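You operate a simulated robot arm through the tools that you are given. There is no shell and no other tool. Be economical: measure what you need, move in short steps, check, and stop when the job is done.

You are at the controls of a simulated two-armed robot. One attempt, no reset.

## Task
Stop the drips: push bench clips six and seven in.
Fine: blue valve shut while you push them; reopen it after. Where these are worked on the way, their far stop is far enough and under half their travel is too little: blue valve.

Only the result counts: the job must be done as asked and must still hold three seconds after the hand-in. Knocking over, shifting, dropping, spilling or breaking anything else fails it.

## Robot
Two 7-joint arms with fingered hands on one trunk that stands fixed in place. Base frame: the origin is at the foot of the trunk, x ahead of it, y to its left, z up; the work surface is at about z = 0.8. Lengths are in m, angles in degrees, forces in N, time in s.
The left shoulder is at [0.08, 0.241, 1.442], the right one opposite. With the tool pointing down near the work surface each hand reaches from about 0.32 to 0.96 m from the base axis, measured 20 degrees to its own side. Payload 4.9 kg a hand.
The TCP of each hand is the grasp point between the finger pads, 0.032 m short of the fingertips. In the tool frame z runs along the fingers and y along their closing line. Largest opening 0.2 m; the body of the gripper starts 0.089 m behind the TCP. The gripper is a hand of 4 fingers: y runs from the thumb to the fingers, the wrist lies at [0, 0, -0.267] in the tool frame.
Orientation is told as [roll, pitch, yaw] about the base's x, y, z axes, in that order, counted from this pose: with the fingers straight down and closing along the base's y, the tool's x points along the base's -x, its y along +y and its z along -z.

## Interface
- The arms move only by the tool play_rows. It takes "left_increments", "right_increments" or both (then of equal length, played together; a hand with none holds still); each is a list of rows, each a list of 6 numbers: the shift along the base's x, y, z in m, then the turn, a rotation vector about the base's x, y, z in degrees. In form: [[tx, ty, tz, rx, ry, rz], ...]. A call has 1 to 8 rows; each row is the pose to reach, as a shift and turn from the pose commanded when the call began. Rows are played at 5 a second. More than 0.05 m and 8.6 degrees between two rows, and nothing of the call is played. A pose out of reach is approached as far as the arm can. The call stops where the force on the tool passes 40 N (or 10 N more than at its start, if that is more) or the arm is blocked; 0.2 s more then pass. In this call time passes only in rows, and 0.2 s behind the last. The reply holds the time, the measured pose of the TCP, the force on the tool along the base axes, the opening and the grip force, in the units named above and with some noise, with the torque about the TCP (base axes, N m) and any sound that the robot's microphone picked up.
- Cameras (640 x 400 px; columns grow to the right, rows downward): "scene" is now at [0.1129, -0.0113, 1.6068]; the picture's right is [-0.12, -0.99, 0.00], its down [-0.67, 0.08, -0.74] and it looks along [0.73, -0.09, -0.67] (base axes); focal length 320 px, centre (320, 200). "left" rides on the left gripper at [-0.069, -0.069, -0.116] in its tool frame; the picture's right is [0.71, -0.71, 0.00], its down [0.54, 0.54, -0.64] and it looks along [0.45, 0.46, 0.77] (tool axes); focal length 226 px, centre (320, 200). "right" rides on the right gripper at [0.069, -0.069, -0.116] in its tool frame; the picture's right is [0.71, 0.71, 0.00], its down [-0.54, 0.54, -0.64] and it looks along [-0.45, 0.45, 0.77] (tool axes); focal length 226 px, centre (320, 200). There is no depth. A picture from a camera that has moved, and an enlarged one, comes with that camera's place and axes in the base frame and with its lens.
- capture(camera): a new picture of that camera. No time passes.
- lift_body(by): slides the trunk up (or, below 0, down) by that many m; the arms and the scene camera ride with it, the base frame stays. It gives what a move gives, with no picture.
- finger_targets(finger1, finger2, finger3, thumb_bend, hand): sets how far each is bent, from 0 (flat) to 1 (curled in); at 0.3 the hand is open as for a grip, at 0.7 the pads meet at the TCP. One left out holds its place. A second passes; each finger stops where it meets its share of the squeeze, and holds until it gets a number again. It is the only way to open and close the hand. It gives what a move gives, with no picture; readings hold the bend of each and the force on the fingers (four entries, about 0 where the hand has none), thumb and palm.
- aim_head(pan, tilt): turns the head with the scene camera to pan (to the left, within 86 degrees either way) and tilt (down, from -29 to 69), counted from straight ahead of the robot. It gives what a move gives.
- inspect(camera, box): a new picture of the part [left, top, right, bottom] of that camera's present view, enlarged. No time passes.
- job_done(): hands the job in; it is judged then, once.

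Work in short steps. Places have to be worked out from the pictures, the camera data and where the tool is seen: move nearer, look again, correct. Check each grasp and each placing, and mend what went wrong. You have 120 turns and 94 pictures in all, those below and enlarged ones among them. Open the grippers and draw the arms clear of the work before you hand the job in, unless the task says otherwise; then end with one line.

The tools are called after "Call:" as a command line: name --argument value ..., lists and objects as JSON in quotes. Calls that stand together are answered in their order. play_rows: Moves the arms, as the interface text tells. Its arguments: {"type":"object","properties":{"left_increments":{"type":"array","items":{"type":"array","items":{"type":"number"}}},"right_increments":{"type":"array","items":{"type":"array","items":{"type":"number"}}}},"required":[]} The other tools are called the same way: lift_body (by) slides the trunk up or down; finger_targets (finger1, finger2, finger3, thumb_bend, hand) moves the fingers one by one; aim_head (pan, tilt) turns the head that bears the scene camera; capture (camera) takes a picture; inspect (camera, box) takes an enlarged picture of a part of a camera's view; job_done () hands the job in.

At the start:

```text
clock: 0.0
left_tool_pos: [0.6604, 0.1527, 1.254]
left_orientation: [0.0, 0.0, 0.1]
left_ft_force: [0.2, 0.6, 0.0]
left_torque: [-0.04, -0.04, 0.02]
left_opening: 0.1999
left_finger_force: 0.1
left_shape: jaw
left_bend: [0.3, 0.3, 0.3, 0.3]
left_finger forces: [0.0, 0.0, 0.1, 0.1, 0.0, 0.1]
right_tool_pos: [0.7232, -0.3703, 1.1605]
right_orientation: [0.0, 0.0, 0.0]
right_ft_force: [0.2, -0.2, 0.1]
right_torque: [0.02, 0.02, 0.0]
right_opening: 0.1999
right_finger_force: 0.1
right_shape: jaw
right_bend: [0.3, 0.3, 0.3, 0.3]
right_finger forces: [0.0, 0.0, 0.0, 0.0, 0.0, 0.0]
trunk travel left (down, up): [-0.35, 0.49]
head pan, tilt: [-6.8, 42.3]
```

scene: 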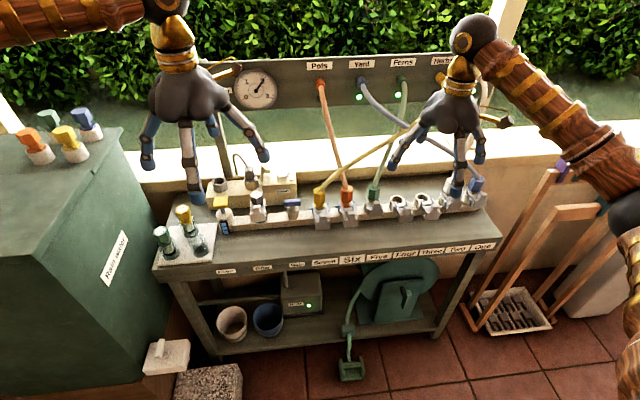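
right: 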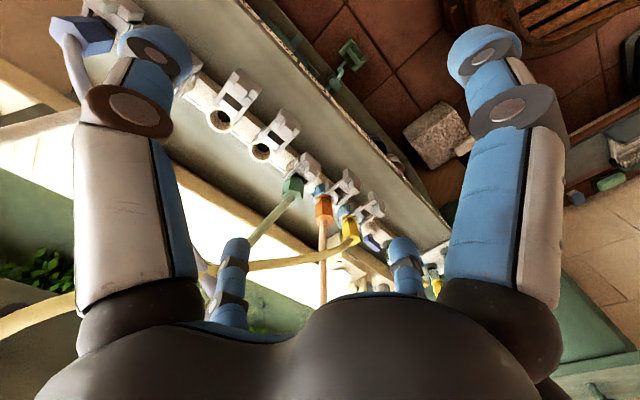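
left: 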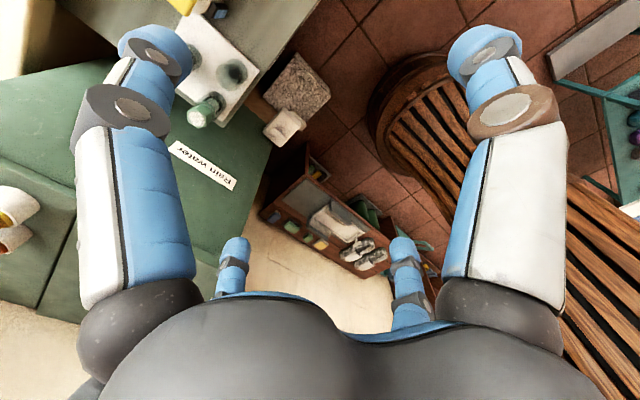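

The bench has a row of numbered manifold ports with hoses and clips. I'll enlarge the bench row and the labels first.

Call:
inspect --camera "scene" --box '[150, 160, 330, 280]'

Call:
inspect --camera "scene" --box '[300, 160, 500, 280]'

```text
3.33 times, centred on (240, 220) of scene
camera zoom: at [0.1129, -0.0113, 1.6068], right [-0.12, -0.99, 0.0], down [-0.67, 0.08, -0.74], along [0.73, -0.09, -0.67], focal length 1066 px, centre (587, 133)
```

zoom: 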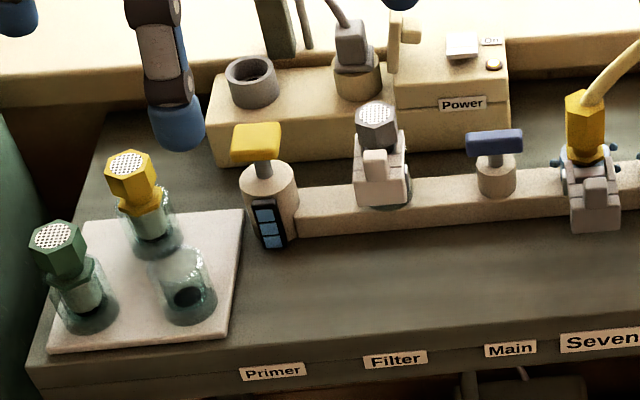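

```text
3.20 times, centred on (400, 220) of scene
camera zoom: at [0.1129, -0.0113, 1.6068], right [-0.12, -0.99, 0.0], down [-0.67, 0.08, -0.74], along [0.73, -0.09, -0.67], focal length 1024 px, centre (64, 136)
```

zoom: 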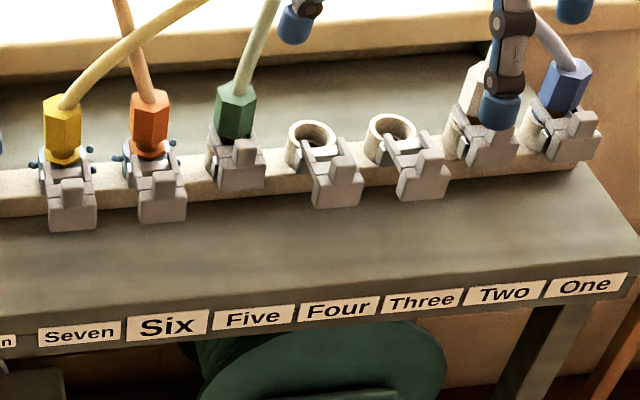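

Seven is yellow, six is orange, both dripping, and the blue lever over "Main" looks to be the blue valve. I'll look closer at the clips, the valve and the reference clips, and the tank-top items.

Call:
inspect --camera "scene" --box '[270, 175, 360, 235]'

Call:
inspect --camera "scene" --box '[340, 175, 430, 235]'

Call:
inspect --camera "scene" --box '[200, 40, 460, 200]'

Call:
inspect --camera "scene" --box '[0, 90, 240, 250]'

```text
6.67 times, centred on (315, 205) of scene
camera zoom: at [0.1129, -0.0113, 1.6068], right [-0.12, -0.99, 0.0], down [-0.67, 0.08, -0.74], along [0.73, -0.09, -0.67], focal length 2132 px, centre (353, 167)
```

zoom: 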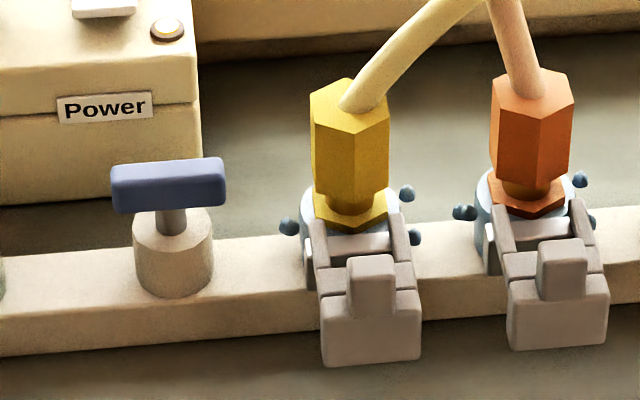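

```text
6.67 times, centred on (385, 205) of scene
camera zoom: at [0.1129, -0.0113, 1.6068], right [-0.12, -0.99, 0.0], down [-0.67, 0.08, -0.74], along [0.73, -0.09, -0.67], focal length 2132 px, centre (-113, 167)
```

zoom: 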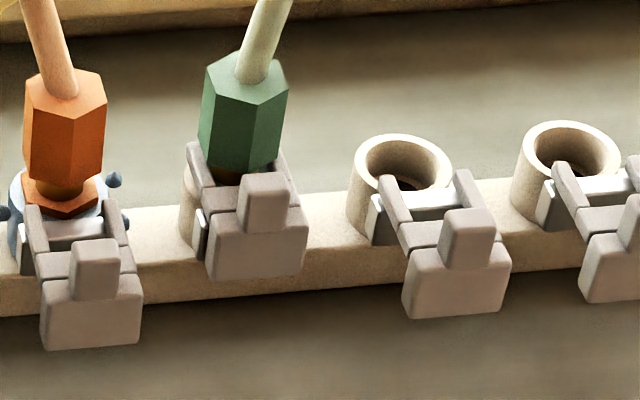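

```text
2.46 times, centred on (330, 120) of scene
camera zoom: at [0.1129, -0.0113, 1.6068], right [-0.12, -0.99, 0.0], down [-0.67, 0.08, -0.74], along [0.73, -0.09, -0.67], focal length 787 px, centre (295, 397)
```

zoom: 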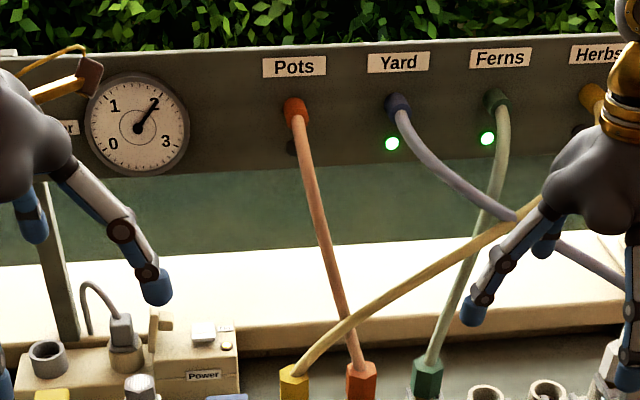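

```text
2.50 times, centred on (120, 170) of scene
camera zoom: at [0.1129, -0.0113, 1.6068], right [-0.12, -0.99, 0.0], down [-0.67, 0.08, -0.74], along [0.73, -0.09, -0.67], focal length 800 px, centre (820, 275)
```

zoom: 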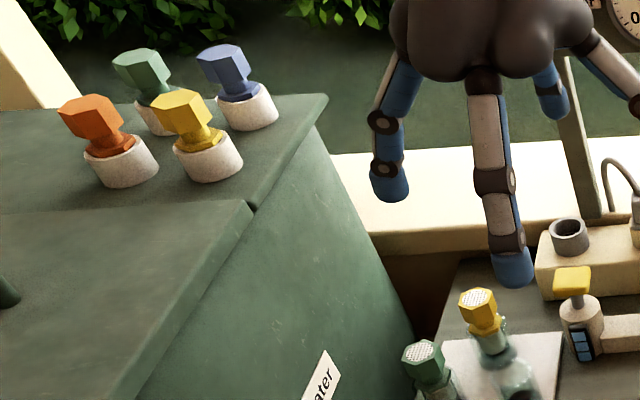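

The blue Main lever lies along the pipe (open); clips six and seven stand out about 35 mm toward the robot compared with five. I'll close the right hand's fingers to make a compact pushing tip and look at it.

Call:
finger_targets --hand "right" --finger1 0.7 --finger2 0.7 --finger3 0.7 --thumb_bend 0.7

Call:
capture --camera "right"

Call:
inspect --camera "scene" --box '[340, 0, 580, 220]'

```text
clock: 1.0
left_tool_pos: [0.6609, 0.152, 1.2533]
left_orientation: [0.1, 0.1, 0.1]
left_ft_force: [-0.3, 0.8, 0.7]
left_torque: [-0.02, 0.02, -0.03]
left_opening: 0.2
left_finger_force: 0.0
left_shape: jaw
left_bend: [0.3, 0.3, 0.3, 0.3]
left_finger forces: [0.0, 0.1, 0.0, 0.0, 0.0, 0.0]
right_tool_pos: [0.7234, -0.3709, 1.1601]
right_orientation: [0.0, -0.1, 0.0]
right_ft_force: [-0.3, -0.3, 0.3]
right_torque: [0.0, 0.02, 0.03]
right_opening: 0.0021
right_finger_force: 0.1
right_shape: fingers
right_bend: [0.69, 0.69, 0.69, 0.69]
right_finger forces: [0.1, 0.1, 0.1, 0.0, 0.0, 0.0]
trunk travel left (down, up): [-0.35, 0.49]
head pan, tilt: [-6.8, 42.3]
```

```text
84 pictures are left
camera right: at [0.6534, -0.4409, 1.2744], right [-0.71, 0.71, 0.0], down [0.54, 0.54, 0.64], along [0.45, 0.45, -0.77], focal length 226 px, centre (320, 200)
```

right: 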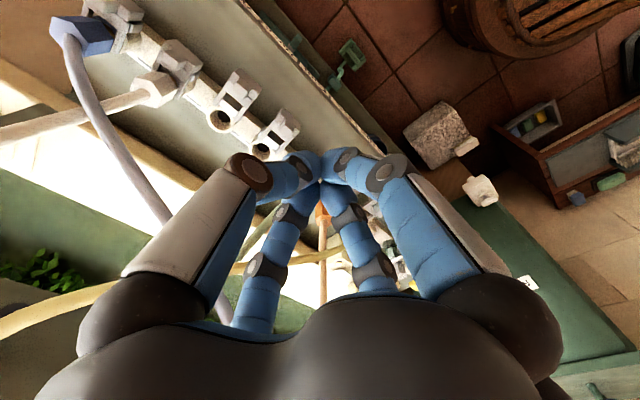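

```text
1.82 times, centred on (460, 110) of scene
camera zoom: at [0.1129, -0.0113, 1.6068], right [-0.12, -0.99, 0.0], down [-0.67, 0.08, -0.74], along [0.73, -0.09, -0.67], focal length 582 px, centre (66, 364)
```

zoom: 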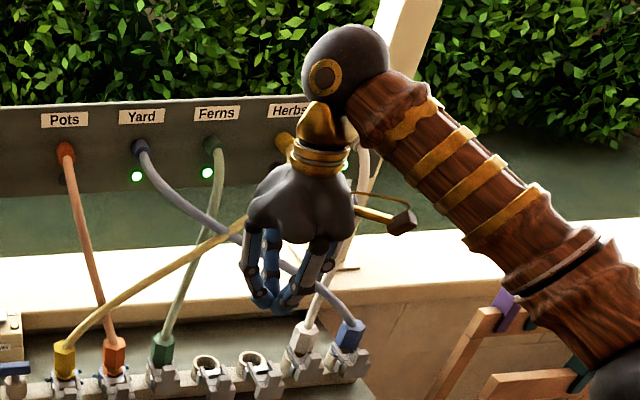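

The closed fingers form a compact tip. I'll move the right hand to a look pose in front of clip six/seven, tilted 35° forward, while raising the left hand out of the way.

Call:
play_rows --right_increments '[[-0.011, 0.037, -0.018, 0, -5.8, 0], [-0.021, 0.074, -0.037, 0, -11.7, 0], [-0.032, 0.11, -0.055, 0, -17.5, 0], [-0.042, 0.147, -0.073, 0, -23.3, 0], [-0.053, 0.184, -0.09, 0, -29.2, 0], [-0.063, 0.221, -0.11, 0, -35, 0]]' --left_increments '[[-0.017, 0.017, 0.017, 0, 0, 0], [-0.033, 0.033, 0.033, 0, 0, 0], [-0.05, 0.05, 0.05, 0, 0, 0], [-0.067, 0.067, 0.067, 0, 0, 0], [-0.083, 0.083, 0.083, 0, 0, 0], [-0.1, 0.1, 0.1, 0, 0, 0]]'

Call:
capture --camera "right"

Call:
capture --camera "scene"

```text
clock: 2.4
left_tool_pos: [0.5569, 0.2557, 1.3539]
left_orientation: [-0.1, -0.2, 0.1]
left_ft_force: [0.2, -0.4, 0.4]
left_torque: [-0.04, 0.0, -0.03]
left_opening: 0.1998
left_finger_force: 0.0
left_shape: jaw
left_bend: [0.3, 0.3, 0.3, 0.3]
left_finger forces: [0.1, 0.1, 0.0, 0.0, 0.1, 0.1]
right_tool_pos: [0.6585, -0.1478, 1.0498]
right_orientation: [-0.2, -35.2, 0.0]
right_ft_force: [-0.7, 0.8, 0.4]
right_torque: [-0.03, -0.02, 0.01]
right_opening: 0.0021
right_finger_force: 0.0
right_shape: fingers
right_bend: [0.69, 0.69, 0.69, 0.69]
right_finger forces: [0.1, 0.1, 0.0, 0.0, 0.1, 0.1]
trunk travel left (down, up): [-0.35, 0.49]
head pan, tilt: [-6.8, 42.3]
```

```text
82 pictures are left
camera right: at [0.5339, -0.2169, 1.1046], right [-0.58, 0.71, -0.41], down [0.07, 0.54, 0.84], along [0.81, 0.45, -0.36], focal length 226 px, centre (320, 200)
```

right: 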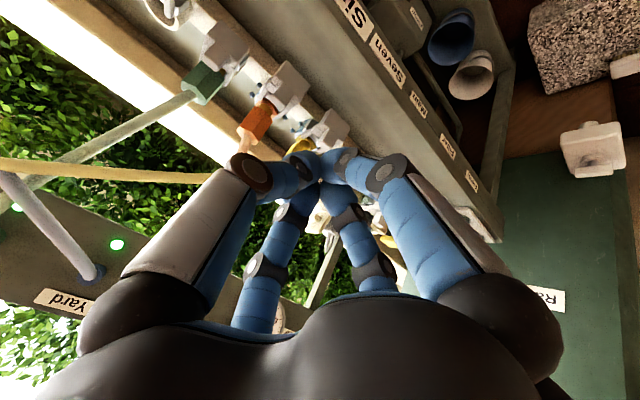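

```text
81 pictures are left
camera scene: at [0.1109, -0.0091, 1.607], right [-0.12, -0.99, 0.0], down [-0.67, 0.08, -0.74], along [0.74, -0.09, -0.67], focal length 320 px, centre (320, 200)
```

scene: 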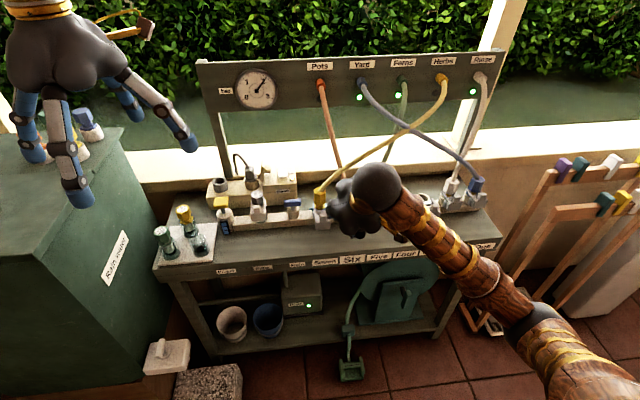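

I'll zoom the wrist camera on clips to triangulate heights.

Call:
inspect --camera "right" --box '[220, 40, 380, 140]'

```text
4.00 times, centred on (300, 90) of right
camera zoom: at [0.5339, -0.2169, 1.1046], right [-0.58, 0.71, -0.41], down [0.07, 0.54, 0.84], along [0.81, 0.45, -0.36], focal length 904 px, centre (400, 640)
```

zoom: 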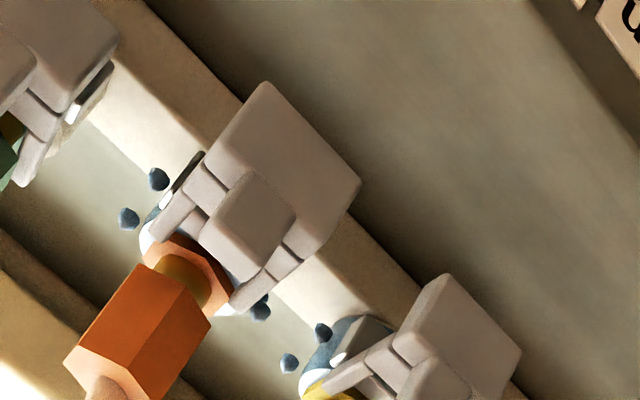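

Triangulation puts clip six's front face at about x 0.782, y -0.193, z 0.866–0.90, and seven at y -0.103. Next I raise and shift the hand to view the Main valve from the wrist.

Call:
play_rows --right_increments '[[0, 0.03, 0.033, 0, 0, 0], [0, 0.06, 0.066, 0, 0, 0], [0, 0.1, 0.1, 0, 0, 0]]'

Call:
inspect --camera "right" --box '[240, 50, 400, 150]'

Call:
inspect --camera "scene" --box '[240, 150, 400, 250]'

```text
refused: row 3 steps farther than a row can; nothing moved
```

```text
4.00 times, centred on (320, 100) of right
camera zoom: at [0.5339, -0.2169, 1.1046], right [-0.58, 0.71, -0.41], down [0.07, 0.54, 0.84], along [0.81, 0.45, -0.36], focal length 904 px, centre (320, 600)
```

zoom: 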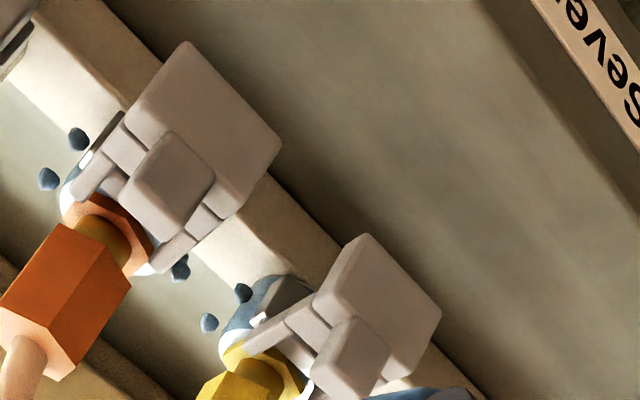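

```text
4.00 times, centred on (320, 200) of scene
camera zoom: at [0.1109, -0.0091, 1.607], right [-0.12, -0.99, 0.0], down [-0.67, 0.08, -0.74], along [0.74, -0.09, -0.67], focal length 1279 px, centre (320, 200)
```

zoom: 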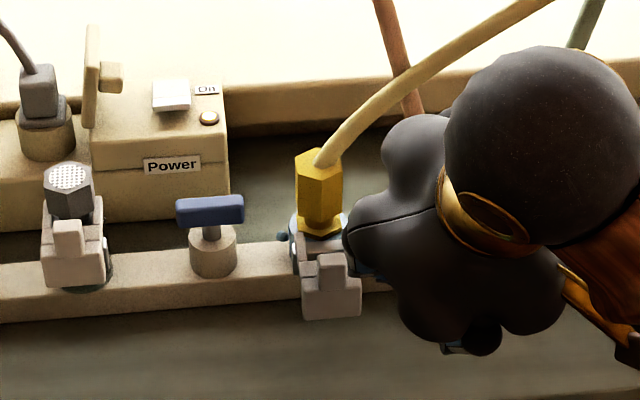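

The rows were spaced slightly too far; I'll redo the same move in smaller steps.

Call:
play_rows --right_increments '[[0, 0.033, 0.033, 0, 0, 0], [0, 0.066, 0.066, 0, 0, 0], [0, 0.1, 0.1, 0, 0, 0]]'

Call:
inspect --camera "right" --box '[220, 30, 400, 150]'

```text
clock: 3.2
left_tool_pos: [0.5607, 0.2538, 1.3533]
left_orientation: [0.0, 0.1, 0.0]
left_ft_force: [0.0, 0.2, -0.4]
left_torque: [-0.01, 0.03, 0.02]
left_opening: 0.1997
left_finger_force: 0.1
left_shape: jaw
left_bend: [0.3, 0.3, 0.3, 0.3]
left_finger forces: [0.1, 0.0, 0.0, 0.0, 0.0, 0.0]
right_tool_pos: [0.6586, -0.0492, 1.1506]
right_orientation: [-0.1, -35.0, 0.0]
right_ft_force: [-0.4, 0.3, 0.9]
right_torque: [-0.05, 0.02, -0.01]
right_opening: 0.0021
right_finger_force: 0.1
right_shape: fingers
right_bend: [0.69, 0.69, 0.69, 0.69]
right_finger forces: [0.0, 0.0, 0.1, 0.0, 0.1, 0.1]
trunk travel left (down, up): [-0.35, 0.49]
head pan, tilt: [-6.8, 42.3]
```

```text
3.33 times, centred on (310, 90) of right
camera zoom: at [0.5359, -0.1183, 1.2054], right [-0.58, 0.71, -0.41], down [0.08, 0.54, 0.84], along [0.81, 0.45, -0.37], focal length 754 px, centre (353, 567)
```

zoom: 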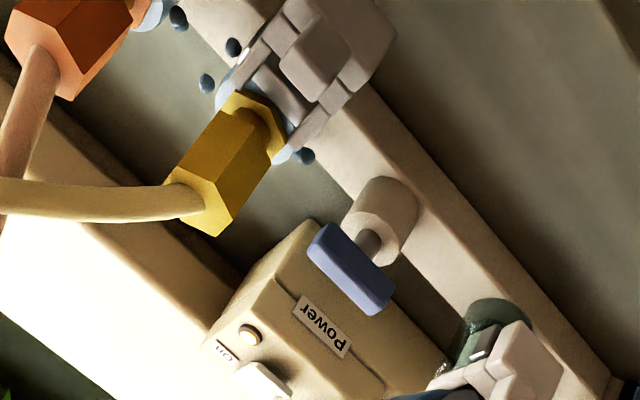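

The handle is centred near (0.881, -0.015, 0.898), half-length ~28 mm. A single fingertip would push its end more precisely than the four-finger cluster, so I'll curl the other fingers and look.

Call:
finger_targets --hand "right" --finger1 1.0 --finger3 1.0 --thumb_bend 1.0 --finger2 0.6

Call:
capture --camera "right"

Call:
capture --camera "scene"

```text
clock: 4.2
left_tool_pos: [0.5598, 0.2527, 1.3538]
left_orientation: [-0.1, 0.0, 0.1]
left_ft_force: [0.1, -0.2, 0.8]
left_torque: [-0.01, -0.02, 0.04]
left_opening: 0.1999
left_finger_force: 0.1
left_shape: jaw
left_bend: [0.3, 0.3, 0.3, 0.3]
left_finger forces: [0.0, 0.1, 0.0, 0.0, 0.1, 0.0]
right_tool_pos: [0.6579, -0.0495, 1.1505]
right_orientation: [0.1, -35.0, 0.0]
right_ft_force: [0.4, 0.1, -0.1]
right_torque: [0.0, 0.0, 0.01]
right_opening: 0.0
right_finger_force: 0.0
right_shape: fingers
right_bend: [0.94, 0.6, 0.94, 0.93]
right_finger forces: [0.0, 0.0, 0.1, 0.0, 0.1, 0.0]
trunk travel left (down, up): [-0.35, 0.49]
head pan, tilt: [-6.8, 42.3]
```

```text
76 pictures are left
camera right: at [0.5362, -0.1194, 1.2053], right [-0.58, 0.71, -0.41], down [0.07, 0.54, 0.84], along [0.81, 0.46, -0.37], focal length 226 px, centre (320, 200)
```

right: 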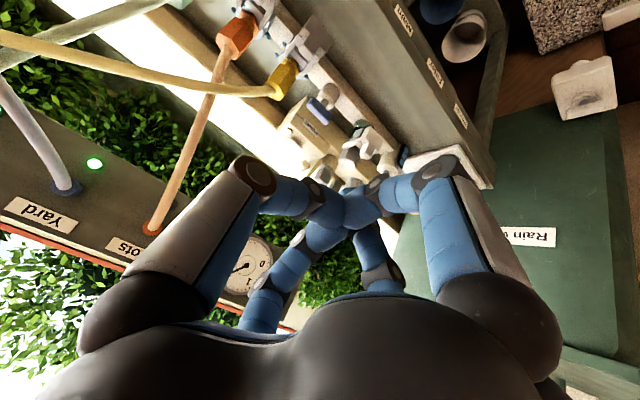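

```text
75 pictures are left
camera scene: at [0.1127, -0.0112, 1.6068], right [-0.12, -0.99, 0.0], down [-0.67, 0.08, -0.74], along [0.73, -0.09, -0.67], focal length 320 px, centre (320, 200)
```

scene: 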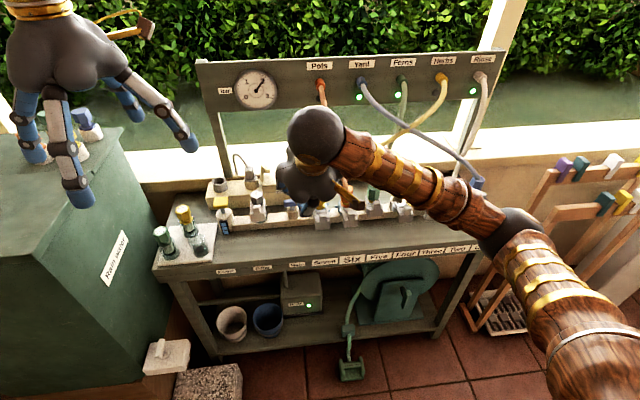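

I need to see which finger stands out; zooming.

Call:
inspect --camera "right" --box '[220, 120, 460, 280]'

```text
2.50 times, centred on (340, 200) of right
camera zoom: at [0.5362, -0.1194, 1.2053], right [-0.58, 0.71, -0.41], down [0.07, 0.54, 0.84], along [0.81, 0.46, -0.37], focal length 565 px, centre (270, 200)
```

zoom: 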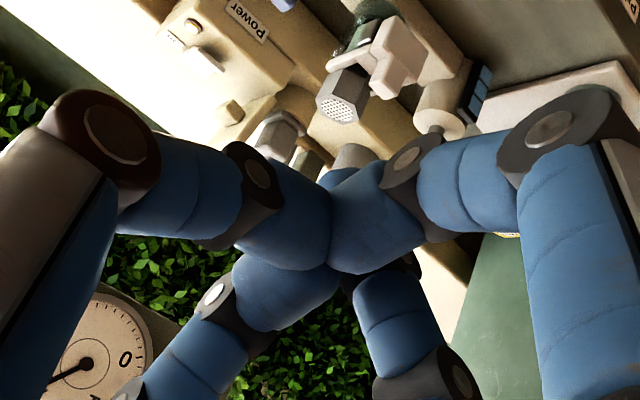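

The fingers sit in a cross layout. I'll try one finger left extended (finger1 at 0.35) with the rest curled to see whether it makes a slender poker.

Call:
finger_targets --hand "right" --finger1 0.35 --finger2 1.0

Call:
capture --camera "right"

Call:
inspect --camera "scene" --box '[240, 90, 400, 230]'

```text
clock: 5.2
left_tool_pos: [0.5597, 0.2549, 1.353]
left_orientation: [0.0, 0.0, 0.0]
left_ft_force: [-0.1, -0.6, 0.1]
left_torque: [0.0, 0.01, -0.01]
left_opening: 0.1999
left_finger_force: 0.0
left_shape: jaw
left_bend: [0.3, 0.3, 0.3, 0.3]
left_finger forces: [0.0, 0.0, 0.0, 0.0, 0.0, 0.1]
right_tool_pos: [0.6584, -0.0498, 1.1507]
right_orientation: [-0.1, -35.1, 0.0]
right_ft_force: [0.2, 0.3, 0.2]
right_torque: [-0.05, -0.01, -0.02]
right_opening: 0.0887
right_finger_force: 0.0
right_shape: fingers
right_bend: [0.35, 0.79, 0.97, 0.94]
right_finger forces: [0.0, 0.0, 0.1, 0.0, 0.1, 0.0]
trunk travel left (down, up): [-0.35, 0.49]
head pan, tilt: [-6.8, 42.3]
```

```text
73 pictures are left
camera right: at [0.5362, -0.1194, 1.2052], right [-0.58, 0.71, -0.41], down [0.07, 0.54, 0.84], along [0.81, 0.46, -0.37], focal length 226 px, centre (320, 200)
```

right: 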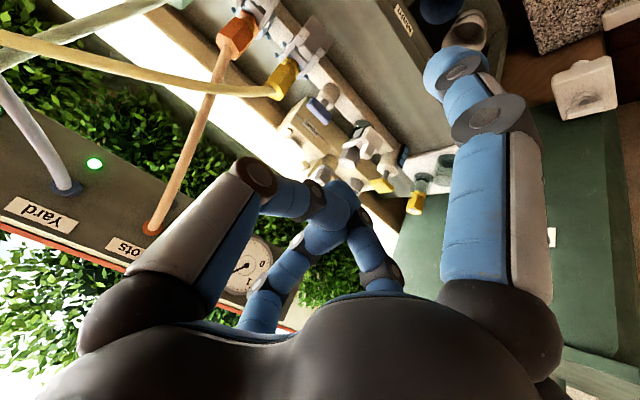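

```text
2.86 times, centred on (320, 160) of scene
camera zoom: at [0.1128, -0.0112, 1.6068], right [-0.12, -0.99, 0.0], down [-0.67, 0.08, -0.74], along [0.73, -0.09, -0.67], focal length 914 px, centre (320, 314)
```

zoom: 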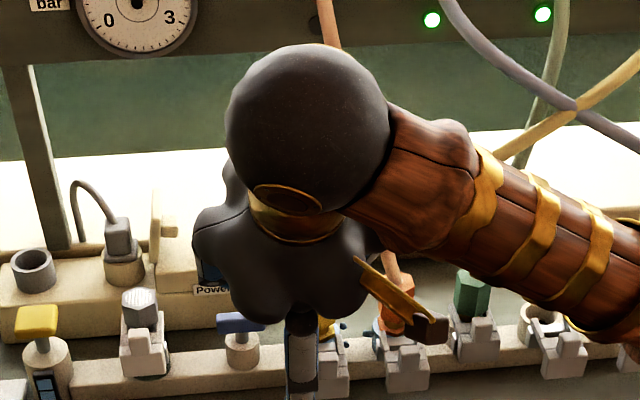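

Finger1 is on the robot-facing side; finger3 opposite is thus the forward finger, a better poker. I'll extend finger3, curl finger1, then level the hand to pitch +10 above the front of the valve.

Call:
finger_targets --hand "right" --finger1 1.0 --finger3 0.35

Call:
play_rows --right_increments '[[0.015, 0.01, 0, 0, 7.5, 0], [0.03, 0.02, 0, 0, 15, 0], [0.045, 0.03, 0, 0, 22.5, 0], [0.06, 0.04, 0, 0, 30, 0], [0.075, 0.05, 0, 0, 37.5, 0], [0.09, 0.06, 0, 0, 45, 0]]'

Call:
capture --camera "right"

Call:
capture --camera "scene"

```text
clock: 6.2
left_tool_pos: [0.5595, 0.2546, 1.3529]
left_orientation: [0.0, 0.0, 0.1]
left_ft_force: [0.6, 0.3, -1.1]
left_torque: [0.0, 0.02, 0.06]
left_opening: 0.1998
left_finger_force: 0.1
left_shape: jaw
left_bend: [0.3, 0.3, 0.3, 0.3]
left_finger forces: [0.0, 0.0, 0.0, 0.1, 0.0, 0.0]
right_tool_pos: [0.6592, -0.0491, 1.1506]
right_orientation: [0.1, -34.9, 0.0]
right_ft_force: [-0.2, -0.1, 0.1]
right_torque: [-0.01, 0.01, 0.0]
right_opening: 0.0295
right_finger_force: 0.0
right_shape: fingers
right_bend: [0.91, 0.88, 0.35, 1.0]
right_finger forces: [0.0, 0.0, 0.1, 0.0, 0.0, 0.1]
trunk travel left (down, up): [-0.35, 0.49]
head pan, tilt: [-6.8, 42.3]
```

```text
clock: 7.6
left_tool_pos: [0.5591, 0.2539, 1.3532]
left_orientation: [0.0, 0.1, 0.1]
left_ft_force: [0.1, 0.5, 0.3]
left_torque: [-0.02, 0.01, 0.0]
left_opening: 0.1996
left_finger_force: 0.0
left_shape: jaw
left_bend: [0.3, 0.3, 0.3, 0.3]
left_finger forces: [0.1, 0.1, 0.1, 0.0, 0.1, 0.0]
right_tool_pos: [0.7525, 0.0117, 1.1499]
right_orientation: [0.0, 10.1, -0.1]
right_ft_force: [0.4, 0.0, -0.4]
right_torque: [0.02, 0.03, -0.01]
right_opening: 0.0297
right_finger_force: 0.0
right_shape: fingers
right_bend: [0.91, 0.88, 0.35, 1.0]
right_finger forces: [0.1, 0.1, 0.1, 0.1, 0.0, 0.0]
trunk travel left (down, up): [-0.35, 0.49]
head pan, tilt: [-6.8, 42.3]
```

```text
71 pictures are left
camera right: at [0.7039, -0.0584, 1.2754], right [-0.7, 0.71, 0.12], down [0.65, 0.54, 0.54], along [0.31, 0.45, -0.83], focal length 226 px, centre (320, 200)
```

right: 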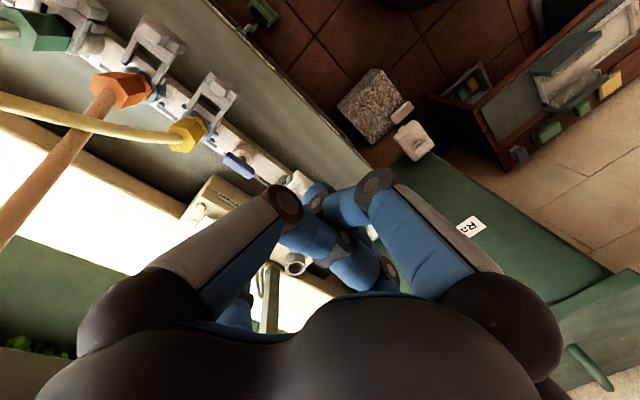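

```text
70 pictures are left
camera scene: at [0.1136, -0.0095, 1.6067], right [-0.12, -0.99, 0.0], down [-0.67, 0.08, -0.74], along [0.73, -0.09, -0.67], focal length 320 px, centre (320, 200)
```

scene: 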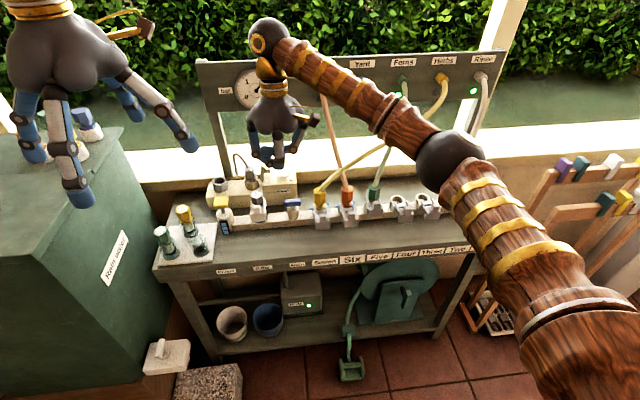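

Good view. I'll zoom the scene on the hand to locate the extended finger tip.

Call:
inspect --camera "scene" --box '[215, 80, 345, 230]'

Call:
inspect --camera "right" --box '[200, 120, 400, 320]'

```text
2.67 times, centred on (280, 155) of scene
camera zoom: at [0.1136, -0.0095, 1.6067], right [-0.12, -0.99, 0.0], down [-0.67, 0.08, -0.74], along [0.73, -0.09, -0.67], focal length 853 px, centre (427, 320)
```

zoom: 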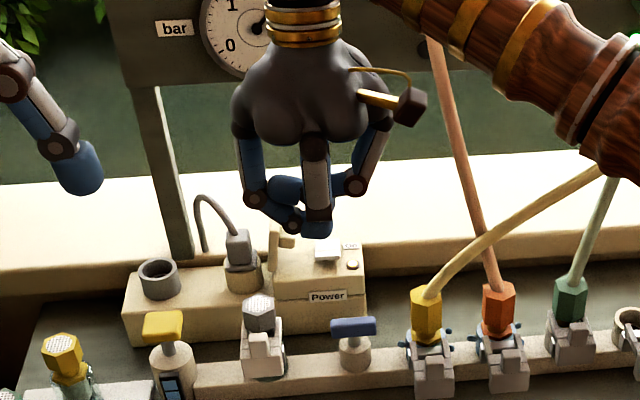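

```text
2.00 times, centred on (300, 220) of right
camera zoom: at [0.7039, -0.0584, 1.2754], right [-0.7, 0.71, 0.12], down [0.65, 0.54, 0.54], along [0.31, 0.45, -0.83], focal length 452 px, centre (360, 160)
```

zoom: 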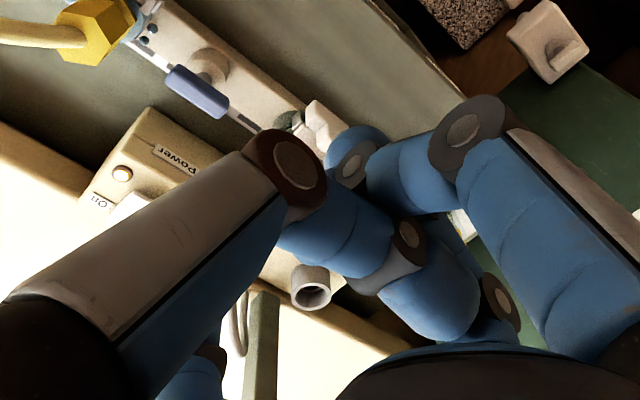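

Finger3's tip hides behind finger1, but by symmetry it sits at about TCP +(0.089, 0, -0.051). I'll descend so this tip is in front of the left end of the blue handle, staying clear by ~2 cm.

Call:
play_rows --right_increments '[[0, -0.001, -0.045, 0, 0, 0], [0, -0.002, -0.09, 0, 0, 0], [0, -0.003, -0.135, 0, 0, 0], [0, -0.004, -0.175, 0, 0, 0], [0.002, -0.004, -0.205, 0, 0, 0]]'

Call:
inspect --camera "scene" --box '[230, 130, 360, 240]'

Call:
capture --camera "right"

```text
clock: 8.8
left_tool_pos: [0.5598, 0.2538, 1.3533]
left_orientation: [0.0, -0.1, 0.1]
left_ft_force: [0.0, 0.5, 0.3]
left_torque: [0.01, -0.01, -0.03]
left_opening: 0.1996
left_finger_force: 0.2
left_shape: jaw
left_bend: [0.3, 0.3, 0.3, 0.3]
left_finger forces: [0.1, 0.1, 0.0, 0.0, 0.1, 0.1]
right_tool_pos: [0.7522, 0.0056, 0.9456]
right_orientation: [0.0, 10.0, 0.1]
right_ft_force: [-0.1, 0.2, -0.1]
right_torque: [-0.02, 0.0, 0.0]
right_opening: 0.0297
right_finger_force: 0.1
right_shape: fingers
right_bend: [0.91, 0.88, 0.35, 1.0]
right_finger forces: [0.0, 0.0, 0.0, 0.0, 0.0, 0.1]
trunk travel left (down, up): [-0.35, 0.49]
head pan, tilt: [-6.8, 42.3]
```

```text
3.64 times, centred on (295, 185) of scene
camera zoom: at [0.1134, -0.0106, 1.6068], right [-0.12, -0.99, 0.0], down [-0.67, 0.08, -0.74], along [0.73, -0.09, -0.67], focal length 1163 px, centre (411, 254)
```

zoom: 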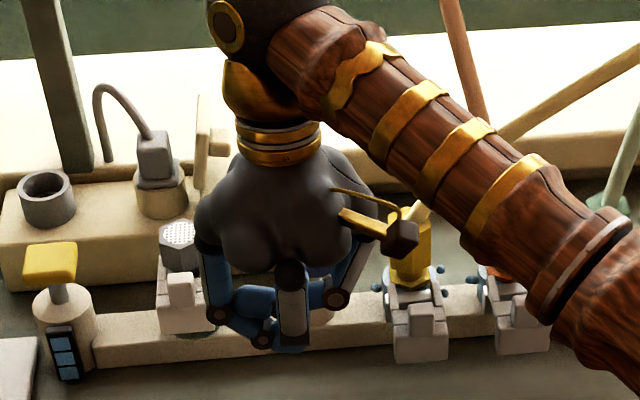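

```text
66 pictures are left
camera right: at [0.7039, -0.0643, 1.0704], right [-0.7, 0.71, 0.12], down [0.64, 0.54, 0.54], along [0.31, 0.45, -0.83], focal length 226 px, centre (320, 200)
```

right: 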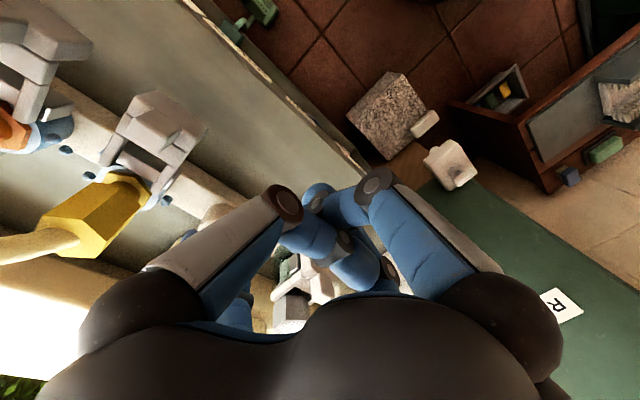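

Hand is in position in front of the handle's left end with no contact. I'll advance +x in small steps and watch for contact force.

Call:
play_rows --right_increments '[[0.008, 0.002, 0, 0, 0, 0], [0.014, 0.002, 0, 0, 0, 0], [0.019, 0.002, 0, 0, 0, 0], [0.024, 0.002, 0, 0, 0, 0]]'

Call:
inspect --camera "right" --box '[160, 160, 360, 320]'

```text
clock: 9.8
left_tool_pos: [0.56, 0.2542, 1.354]
left_orientation: [0.1, 0.0, 0.0]
left_ft_force: [-1.4, 0.2, -0.2]
left_torque: [0.0, 0.04, 0.01]
left_opening: 0.2001
left_finger_force: 0.1
left_shape: jaw
left_bend: [0.3, 0.3, 0.3, 0.3]
left_finger forces: [0.0, 0.0, 0.1, 0.1, 0.0, 0.0]
right_tool_pos: [0.7763, 0.0072, 0.944]
right_orientation: [0.1, 10.1, 0.0]
right_ft_force: [-0.1, 0.0, 0.5]
right_torque: [-0.04, -0.01, 0.02]
right_opening: 0.0295
right_finger_force: 0.0
right_shape: fingers
right_bend: [0.91, 0.88, 0.35, 1.0]
right_finger forces: [0.0, 0.0, 0.0, 0.0, 0.0, 0.1]
trunk travel left (down, up): [-0.35, 0.49]
head pan, tilt: [-6.8, 42.3]
```

```text
2.50 times, centred on (260, 240) of right
camera zoom: at [0.7282, -0.0617, 1.0697], right [-0.7, 0.71, 0.12], down [0.65, 0.54, 0.54], along [0.31, 0.45, -0.83], focal length 565 px, centre (470, 100)
```

zoom: 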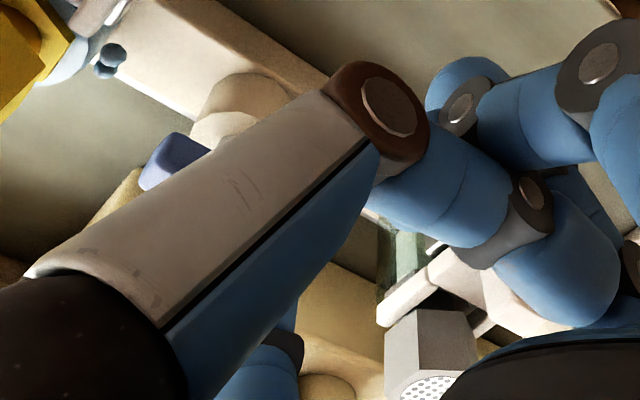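

No contact yet; the right end of the blue bar is visible and unmoved. Continue forward in 5 mm steps.

Call:
play_rows --right_increments '[[0.005, 0, 0, 0, 0, 0], [0.01, 0, 0, 0, 0, 0], [0.015, 0, 0, 0, 0, 0]]'

Call:
inspect --camera "right" --box '[160, 160, 360, 320]'

```text
clock: 10.6
left_tool_pos: [0.5595, 0.253, 1.3529]
left_orientation: [0.0, 0.0, 0.1]
left_ft_force: [0.0, 0.1, 0.3]
left_torque: [0.02, 0.02, 0.02]
left_opening: 0.2
left_finger_force: 0.1
left_shape: jaw
left_bend: [0.3, 0.3, 0.3, 0.3]
left_finger forces: [0.1, 0.0, 0.0, 0.1, 0.0, 0.0]
right_tool_pos: [0.7913, 0.0093, 0.9443]
right_orientation: [0.0, 10.1, 0.1]
right_ft_force: [-1.1, 0.7, -0.3]
right_torque: [0.05, 0.06, 0.13]
right_opening: 0.0297
right_finger_force: 0.6
right_shape: fingers
right_bend: [0.91, 0.88, 0.36, 1.0]
right_finger forces: [0.1, 0.1, 1.6, 0.0, 0.0, 0.0]
trunk travel left (down, up): [-0.35, 0.49]
head pan, tilt: [-6.8, 42.3]
```

```text
2.50 times, centred on (260, 240) of right
camera zoom: at [0.7429, -0.0612, 1.0698], right [-0.7, 0.71, 0.12], down [0.64, 0.54, 0.54], along [0.31, 0.46, -0.83], focal length 565 px, centre (470, 100)
```

zoom: 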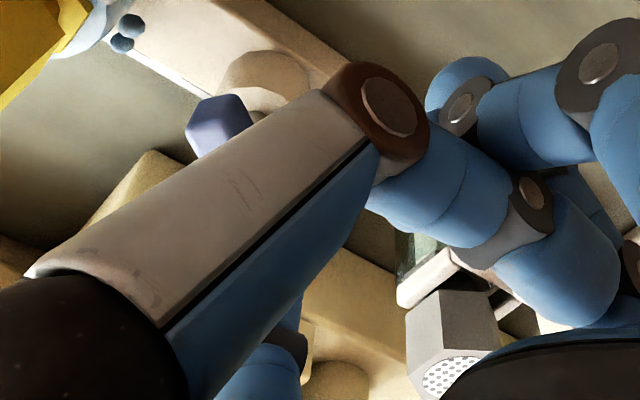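

Contact and the handle is starting to rotate clockwise with light force. I follow the arc.

Call:
play_rows --right_increments '[[0.008, 0.005, 0, 0, 0, 0], [0.015, 0.007, 0, 0, 0, 0], [0.021, 0.005, 0, 0, 0, 0], [0.026, 0.001, 0, 0, 0, 0]]'

Call:
inspect --camera "right" --box '[160, 160, 360, 320]'

```text
clock: 11.6
left_tool_pos: [0.5582, 0.2544, 1.353]
left_orientation: [0.0, 0.0, 0.1]
left_ft_force: [0.1, -0.6, 0.7]
left_torque: [0.0, 0.01, 0.01]
left_opening: 0.2001
left_finger_force: 0.0
left_shape: jaw
left_bend: [0.3, 0.3, 0.3, 0.3]
left_finger forces: [0.0, 0.0, 0.0, 0.0, 0.0, 0.0]
right_tool_pos: [0.8171, 0.009, 0.9433]
right_orientation: [0.1, 9.9, 0.1]
right_ft_force: [-0.4, -0.3, -0.7]
right_torque: [0.02, -0.02, 0.08]
right_opening: 0.0295
right_finger_force: 0.4
right_shape: fingers
right_bend: [0.91, 0.88, 0.35, 1.0]
right_finger forces: [0.0, 0.0, 0.3, 0.0, 0.0, 0.0]
trunk travel left (down, up): [-0.35, 0.49]
head pan, tilt: [-6.8, 42.3]
```

```text
2.50 times, centred on (260, 240) of right
camera zoom: at [0.7691, -0.0602, 1.0692], right [-0.7, 0.71, 0.12], down [0.64, 0.54, 0.54], along [0.31, 0.45, -0.83], focal length 565 px, centre (470, 100)
```

zoom: 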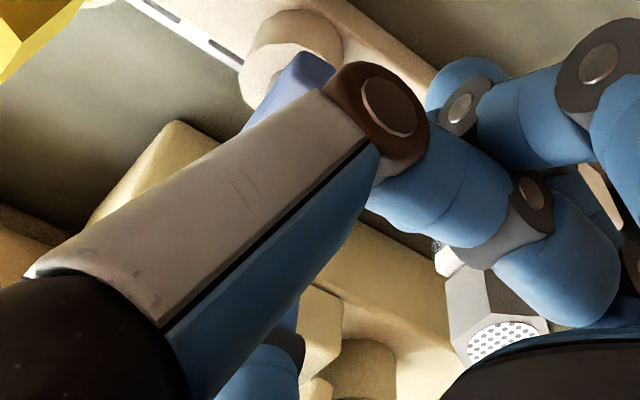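

The handle has turned ~60°+. I finish by pushing its far end to the right (-y) to the stop.

Call:
play_rows --right_increments '[[0.003, -0.005, 0, 0, 0, 0], [0.004, -0.01, 0, 0, 0, 0], [0.004, -0.015, 0, 0, 0, 0]]'

Call:
inspect --camera "right" --box '[160, 160, 360, 320]'

```text
clock: 12.4
left_tool_pos: [0.5581, 0.2545, 1.3522]
left_orientation: [0.0, 0.0, -0.1]
left_ft_force: [0.0, 0.6, -0.4]
left_torque: [0.0, -0.02, 0.0]
left_opening: 0.1998
left_finger_force: 0.3
left_shape: jaw
left_bend: [0.3, 0.3, 0.3, 0.3]
left_finger forces: [0.0, 0.1, 0.1, 0.0, 0.0, 0.1]
right_tool_pos: [0.8204, -0.0027, 0.9455]
right_orientation: [0.0, 9.9, 0.1]
right_ft_force: [-2.4, 8.2, -1.5]
right_torque: [0.39, 0.13, 0.75]
right_opening: 0.0297
right_finger_force: 3.8
right_shape: fingers
right_bend: [0.91, 0.88, 0.36, 1.0]
right_finger forces: [0.0, 0.0, 8.2, 0.0, 0.0, 0.1]
trunk travel left (down, up): [-0.35, 0.49]
head pan, tilt: [-6.8, 42.3]
```

```text
2.50 times, centred on (260, 240) of right
camera zoom: at [0.7725, -0.0735, 1.0699], right [-0.7, 0.71, 0.12], down [0.64, 0.54, 0.54], along [0.31, 0.46, -0.83], focal length 565 px, centre (470, 100)
```

zoom: 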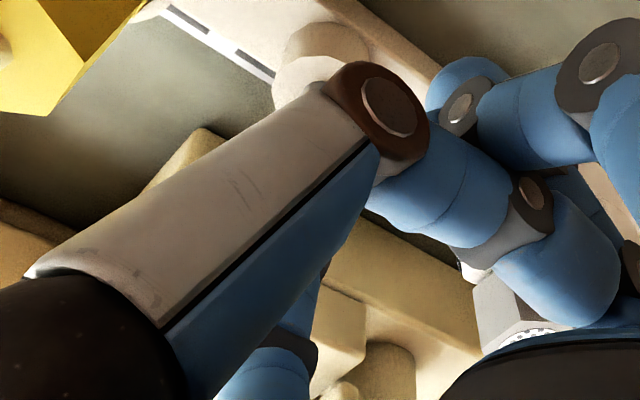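

Force rose to 8 N: probably the stop. I back off left, then up, and look.

Call:
play_rows --right_increments '[[0, 0.017, 0, 0, 0, 0], [0, 0.018, 0.04, 0, 0, 0], [-0.02, 0.018, 0.08, 0, 0, 0], [-0.04, 0.018, 0.12, 0, 0, 0], [-0.06, 0.018, 0.16, 0, 0, 0]]'

Call:
inspect --camera "scene" --box '[200, 160, 360, 240]'

Call:
inspect --camera "scene" --box '[190, 40, 510, 160]'

```text
clock: 13.6
left_tool_pos: [0.5567, 0.2533, 1.3541]
left_orientation: [-0.1, 0.0, 0.2]
left_ft_force: [-0.9, -0.5, -0.2]
left_torque: [-0.01, -0.03, 0.0]
left_opening: 0.1999
left_finger_force: 0.1
left_shape: jaw
left_bend: [0.3, 0.3, 0.3, 0.3]
left_finger forces: [0.0, 0.1, 0.0, 0.0, 0.1, 0.0]
right_tool_pos: [0.7592, 0.0098, 1.1052]
right_orientation: [-0.1, 9.9, 0.1]
right_ft_force: [-0.5, -1.0, 0.0]
right_torque: [-0.02, -0.01, 0.02]
right_opening: 0.0299
right_finger_force: 0.1
right_shape: fingers
right_bend: [0.91, 0.88, 0.35, 1.0]
right_finger forces: [0.0, 0.0, 0.0, 0.1, 0.0, 0.0]
trunk travel left (down, up): [-0.35, 0.49]
head pan, tilt: [-6.8, 42.3]
```

```text
4.00 times, centred on (280, 200) of scene
camera zoom: at [0.1111, -0.0108, 1.6068], right [-0.12, -0.99, 0.0], down [-0.67, 0.08, -0.74], along [0.74, -0.09, -0.67], focal length 1279 px, centre (480, 200)
```

zoom: 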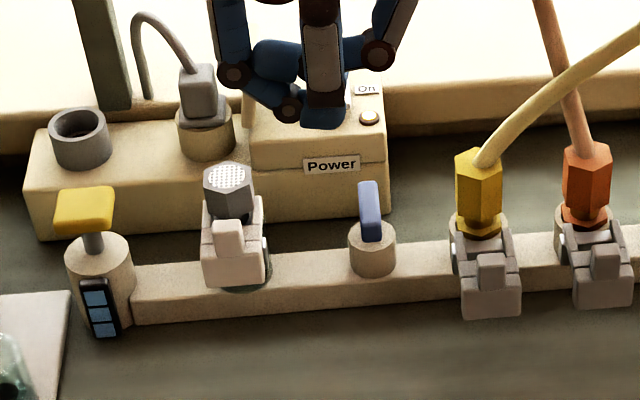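

```text
2.00 times, centred on (350, 100) of scene
camera zoom: at [0.1111, -0.0108, 1.6068], right [-0.12, -0.99, 0.0], down [-0.67, 0.08, -0.74], along [0.74, -0.09, -0.67], focal length 640 px, centre (260, 400)
```

zoom: 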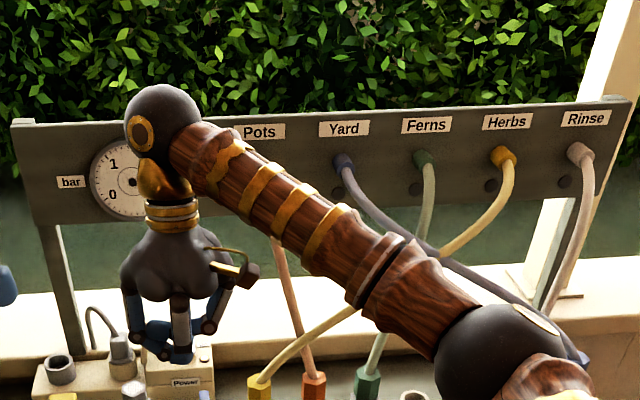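

Valve is shut: lights are off and drips are gone. Now I place the finger in front of clip seven (y -0.103), tip near z 0.877.

Call:
play_rows --right_increments '[[-0.025, -0.028, 0, 0, 0, 0], [-0.05, -0.056, 0, 0, 0, 0], [-0.075, -0.085, 0, 0, 0, 0], [-0.1, -0.113, 0, 0, 0, 0], [-0.1, -0.113, -0.045, 0, 0, 0], [-0.1, -0.113, -0.09, 0, 0, 0], [-0.1, -0.113, -0.135, 0, 0, 0], [-0.1, -0.113, -0.178, 0, 0, 0]]'

Call:
capture --camera "right"

Call:
inspect --camera "scene" --box '[250, 150, 410, 250]'

```text
clock: 15.4
left_tool_pos: [0.5606, 0.2538, 1.3535]
left_orientation: [0.1, 0.0, 0.1]
left_ft_force: [-0.1, -0.2, 0.5]
left_torque: [0.0, 0.0, 0.02]
left_opening: 0.2002
left_finger_force: 0.0
left_shape: jaw
left_bend: [0.3, 0.3, 0.3, 0.3]
left_finger forces: [0.0, 0.0, 0.0, 0.1, 0.0, 0.0]
right_tool_pos: [0.6625, -0.0998, 0.9265]
right_orientation: [-0.1, 10.0, 0.0]
right_ft_force: [-0.7, 0.3, 1.1]
right_torque: [0.0, 0.04, -0.04]
right_opening: 0.0296
right_finger_force: 0.0
right_shape: fingers
right_bend: [0.91, 0.88, 0.35, 1.0]
right_finger forces: [0.0, 0.1, 0.1, 0.1, 0.1, 0.1]
trunk travel left (down, up): [-0.35, 0.49]
head pan, tilt: [-6.8, 42.3]
```

```text
59 pictures are left
camera right: at [0.6142, -0.169, 1.0508], right [-0.7, 0.71, 0.12], down [0.64, 0.54, 0.54], along [0.31, 0.45, -0.83], focal length 226 px, centre (320, 200)
```

right: 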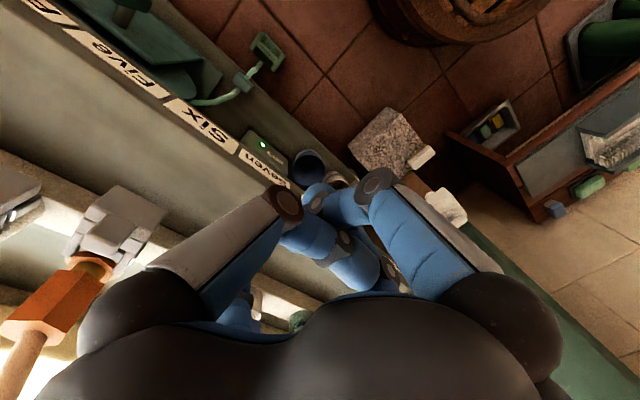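

```text
4.00 times, centred on (330, 200) of scene
camera zoom: at [0.1138, -0.0108, 1.6068], right [-0.12, -0.99, 0.0], down [-0.67, 0.08, -0.74], along [0.73, -0.09, -0.67], focal length 1279 px, centre (280, 200)
```

zoom: 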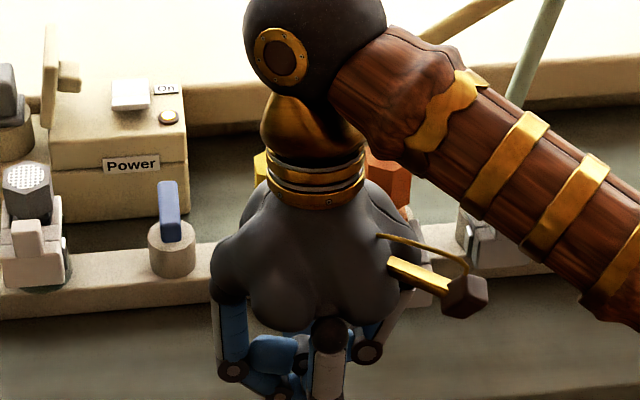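

Clear so far. Advance toward clip seven: expected contact at TCP x ≈ 0.692.

Call:
play_rows --right_increments '[[0.015, -0.003, 0, 0, 0, 0], [0.028, -0.003, 0, 0, 0, 0], [0.033, -0.003, 0, 0, 0, 0], [0.038, -0.003, 0, 0, 0, 0]]'

```text
clock: 16.4
left_tool_pos: [0.5588, 0.2533, 1.3531]
left_orientation: [0.0, 0.0, 0.1]
left_ft_force: [0.4, -0.1, -0.7]
left_torque: [0.01, 0.02, -0.02]
left_opening: 0.2
left_finger_force: 0.0
left_shape: jaw
left_bend: [0.3, 0.3, 0.3, 0.3]
left_finger forces: [0.0, 0.0, 0.0, 0.0, 0.0, 0.0]
right_tool_pos: [0.6986, -0.1034, 0.9252]
right_orientation: [0.0, 9.9, 0.0]
right_ft_force: [0.3, 0.0, 0.6]
right_torque: [0.02, -0.03, -0.01]
right_opening: 0.0296
right_finger_force: 0.6
right_shape: fingers
right_bend: [0.91, 0.88, 0.35, 1.0]
right_finger forces: [0.0, 0.0, 0.5, 0.0, 0.0, 0.1]
trunk travel left (down, up): [-0.35, 0.49]
head pan, tilt: [-6.8, 42.3]
```

Slight touch on finger3 (0.5 N). Push on in 5 mm steps.

Call:
play_rows --right_increments '[[0.005, 0, 0, 0, 0, 0], [0.01, 0, 0, 0, 0, 0], [0.015, 0, 0, 0, 0, 0]]'

```text
clock: 17.2
left_tool_pos: [0.5582, 0.2539, 1.3524]
left_orientation: [0.0, 0.0, 0.1]
left_ft_force: [0.0, 0.0, -0.4]
left_torque: [0.01, 0.02, 0.0]
left_opening: 0.2001
left_finger_force: 0.0
left_shape: jaw
left_bend: [0.3, 0.3, 0.3, 0.3]
left_finger forces: [0.0, 0.0, 0.0, 0.0, 0.0, 0.1]
right_tool_pos: [0.7131, -0.1061, 0.9243]
right_orientation: [0.0, 10.0, 0.1]
right_ft_force: [-0.2, -0.3, 0.0]
right_torque: [0.01, 0.03, 0.02]
right_opening: 0.0298
right_finger_force: 0.4
right_shape: fingers
right_bend: [0.91, 0.88, 0.35, 1.0]
right_finger forces: [0.0, 0.0, 0.4, 0.0, 0.1, 0.0]
trunk travel left (down, up): [-0.35, 0.49]
head pan, tilt: [-6.8, 42.3]
```

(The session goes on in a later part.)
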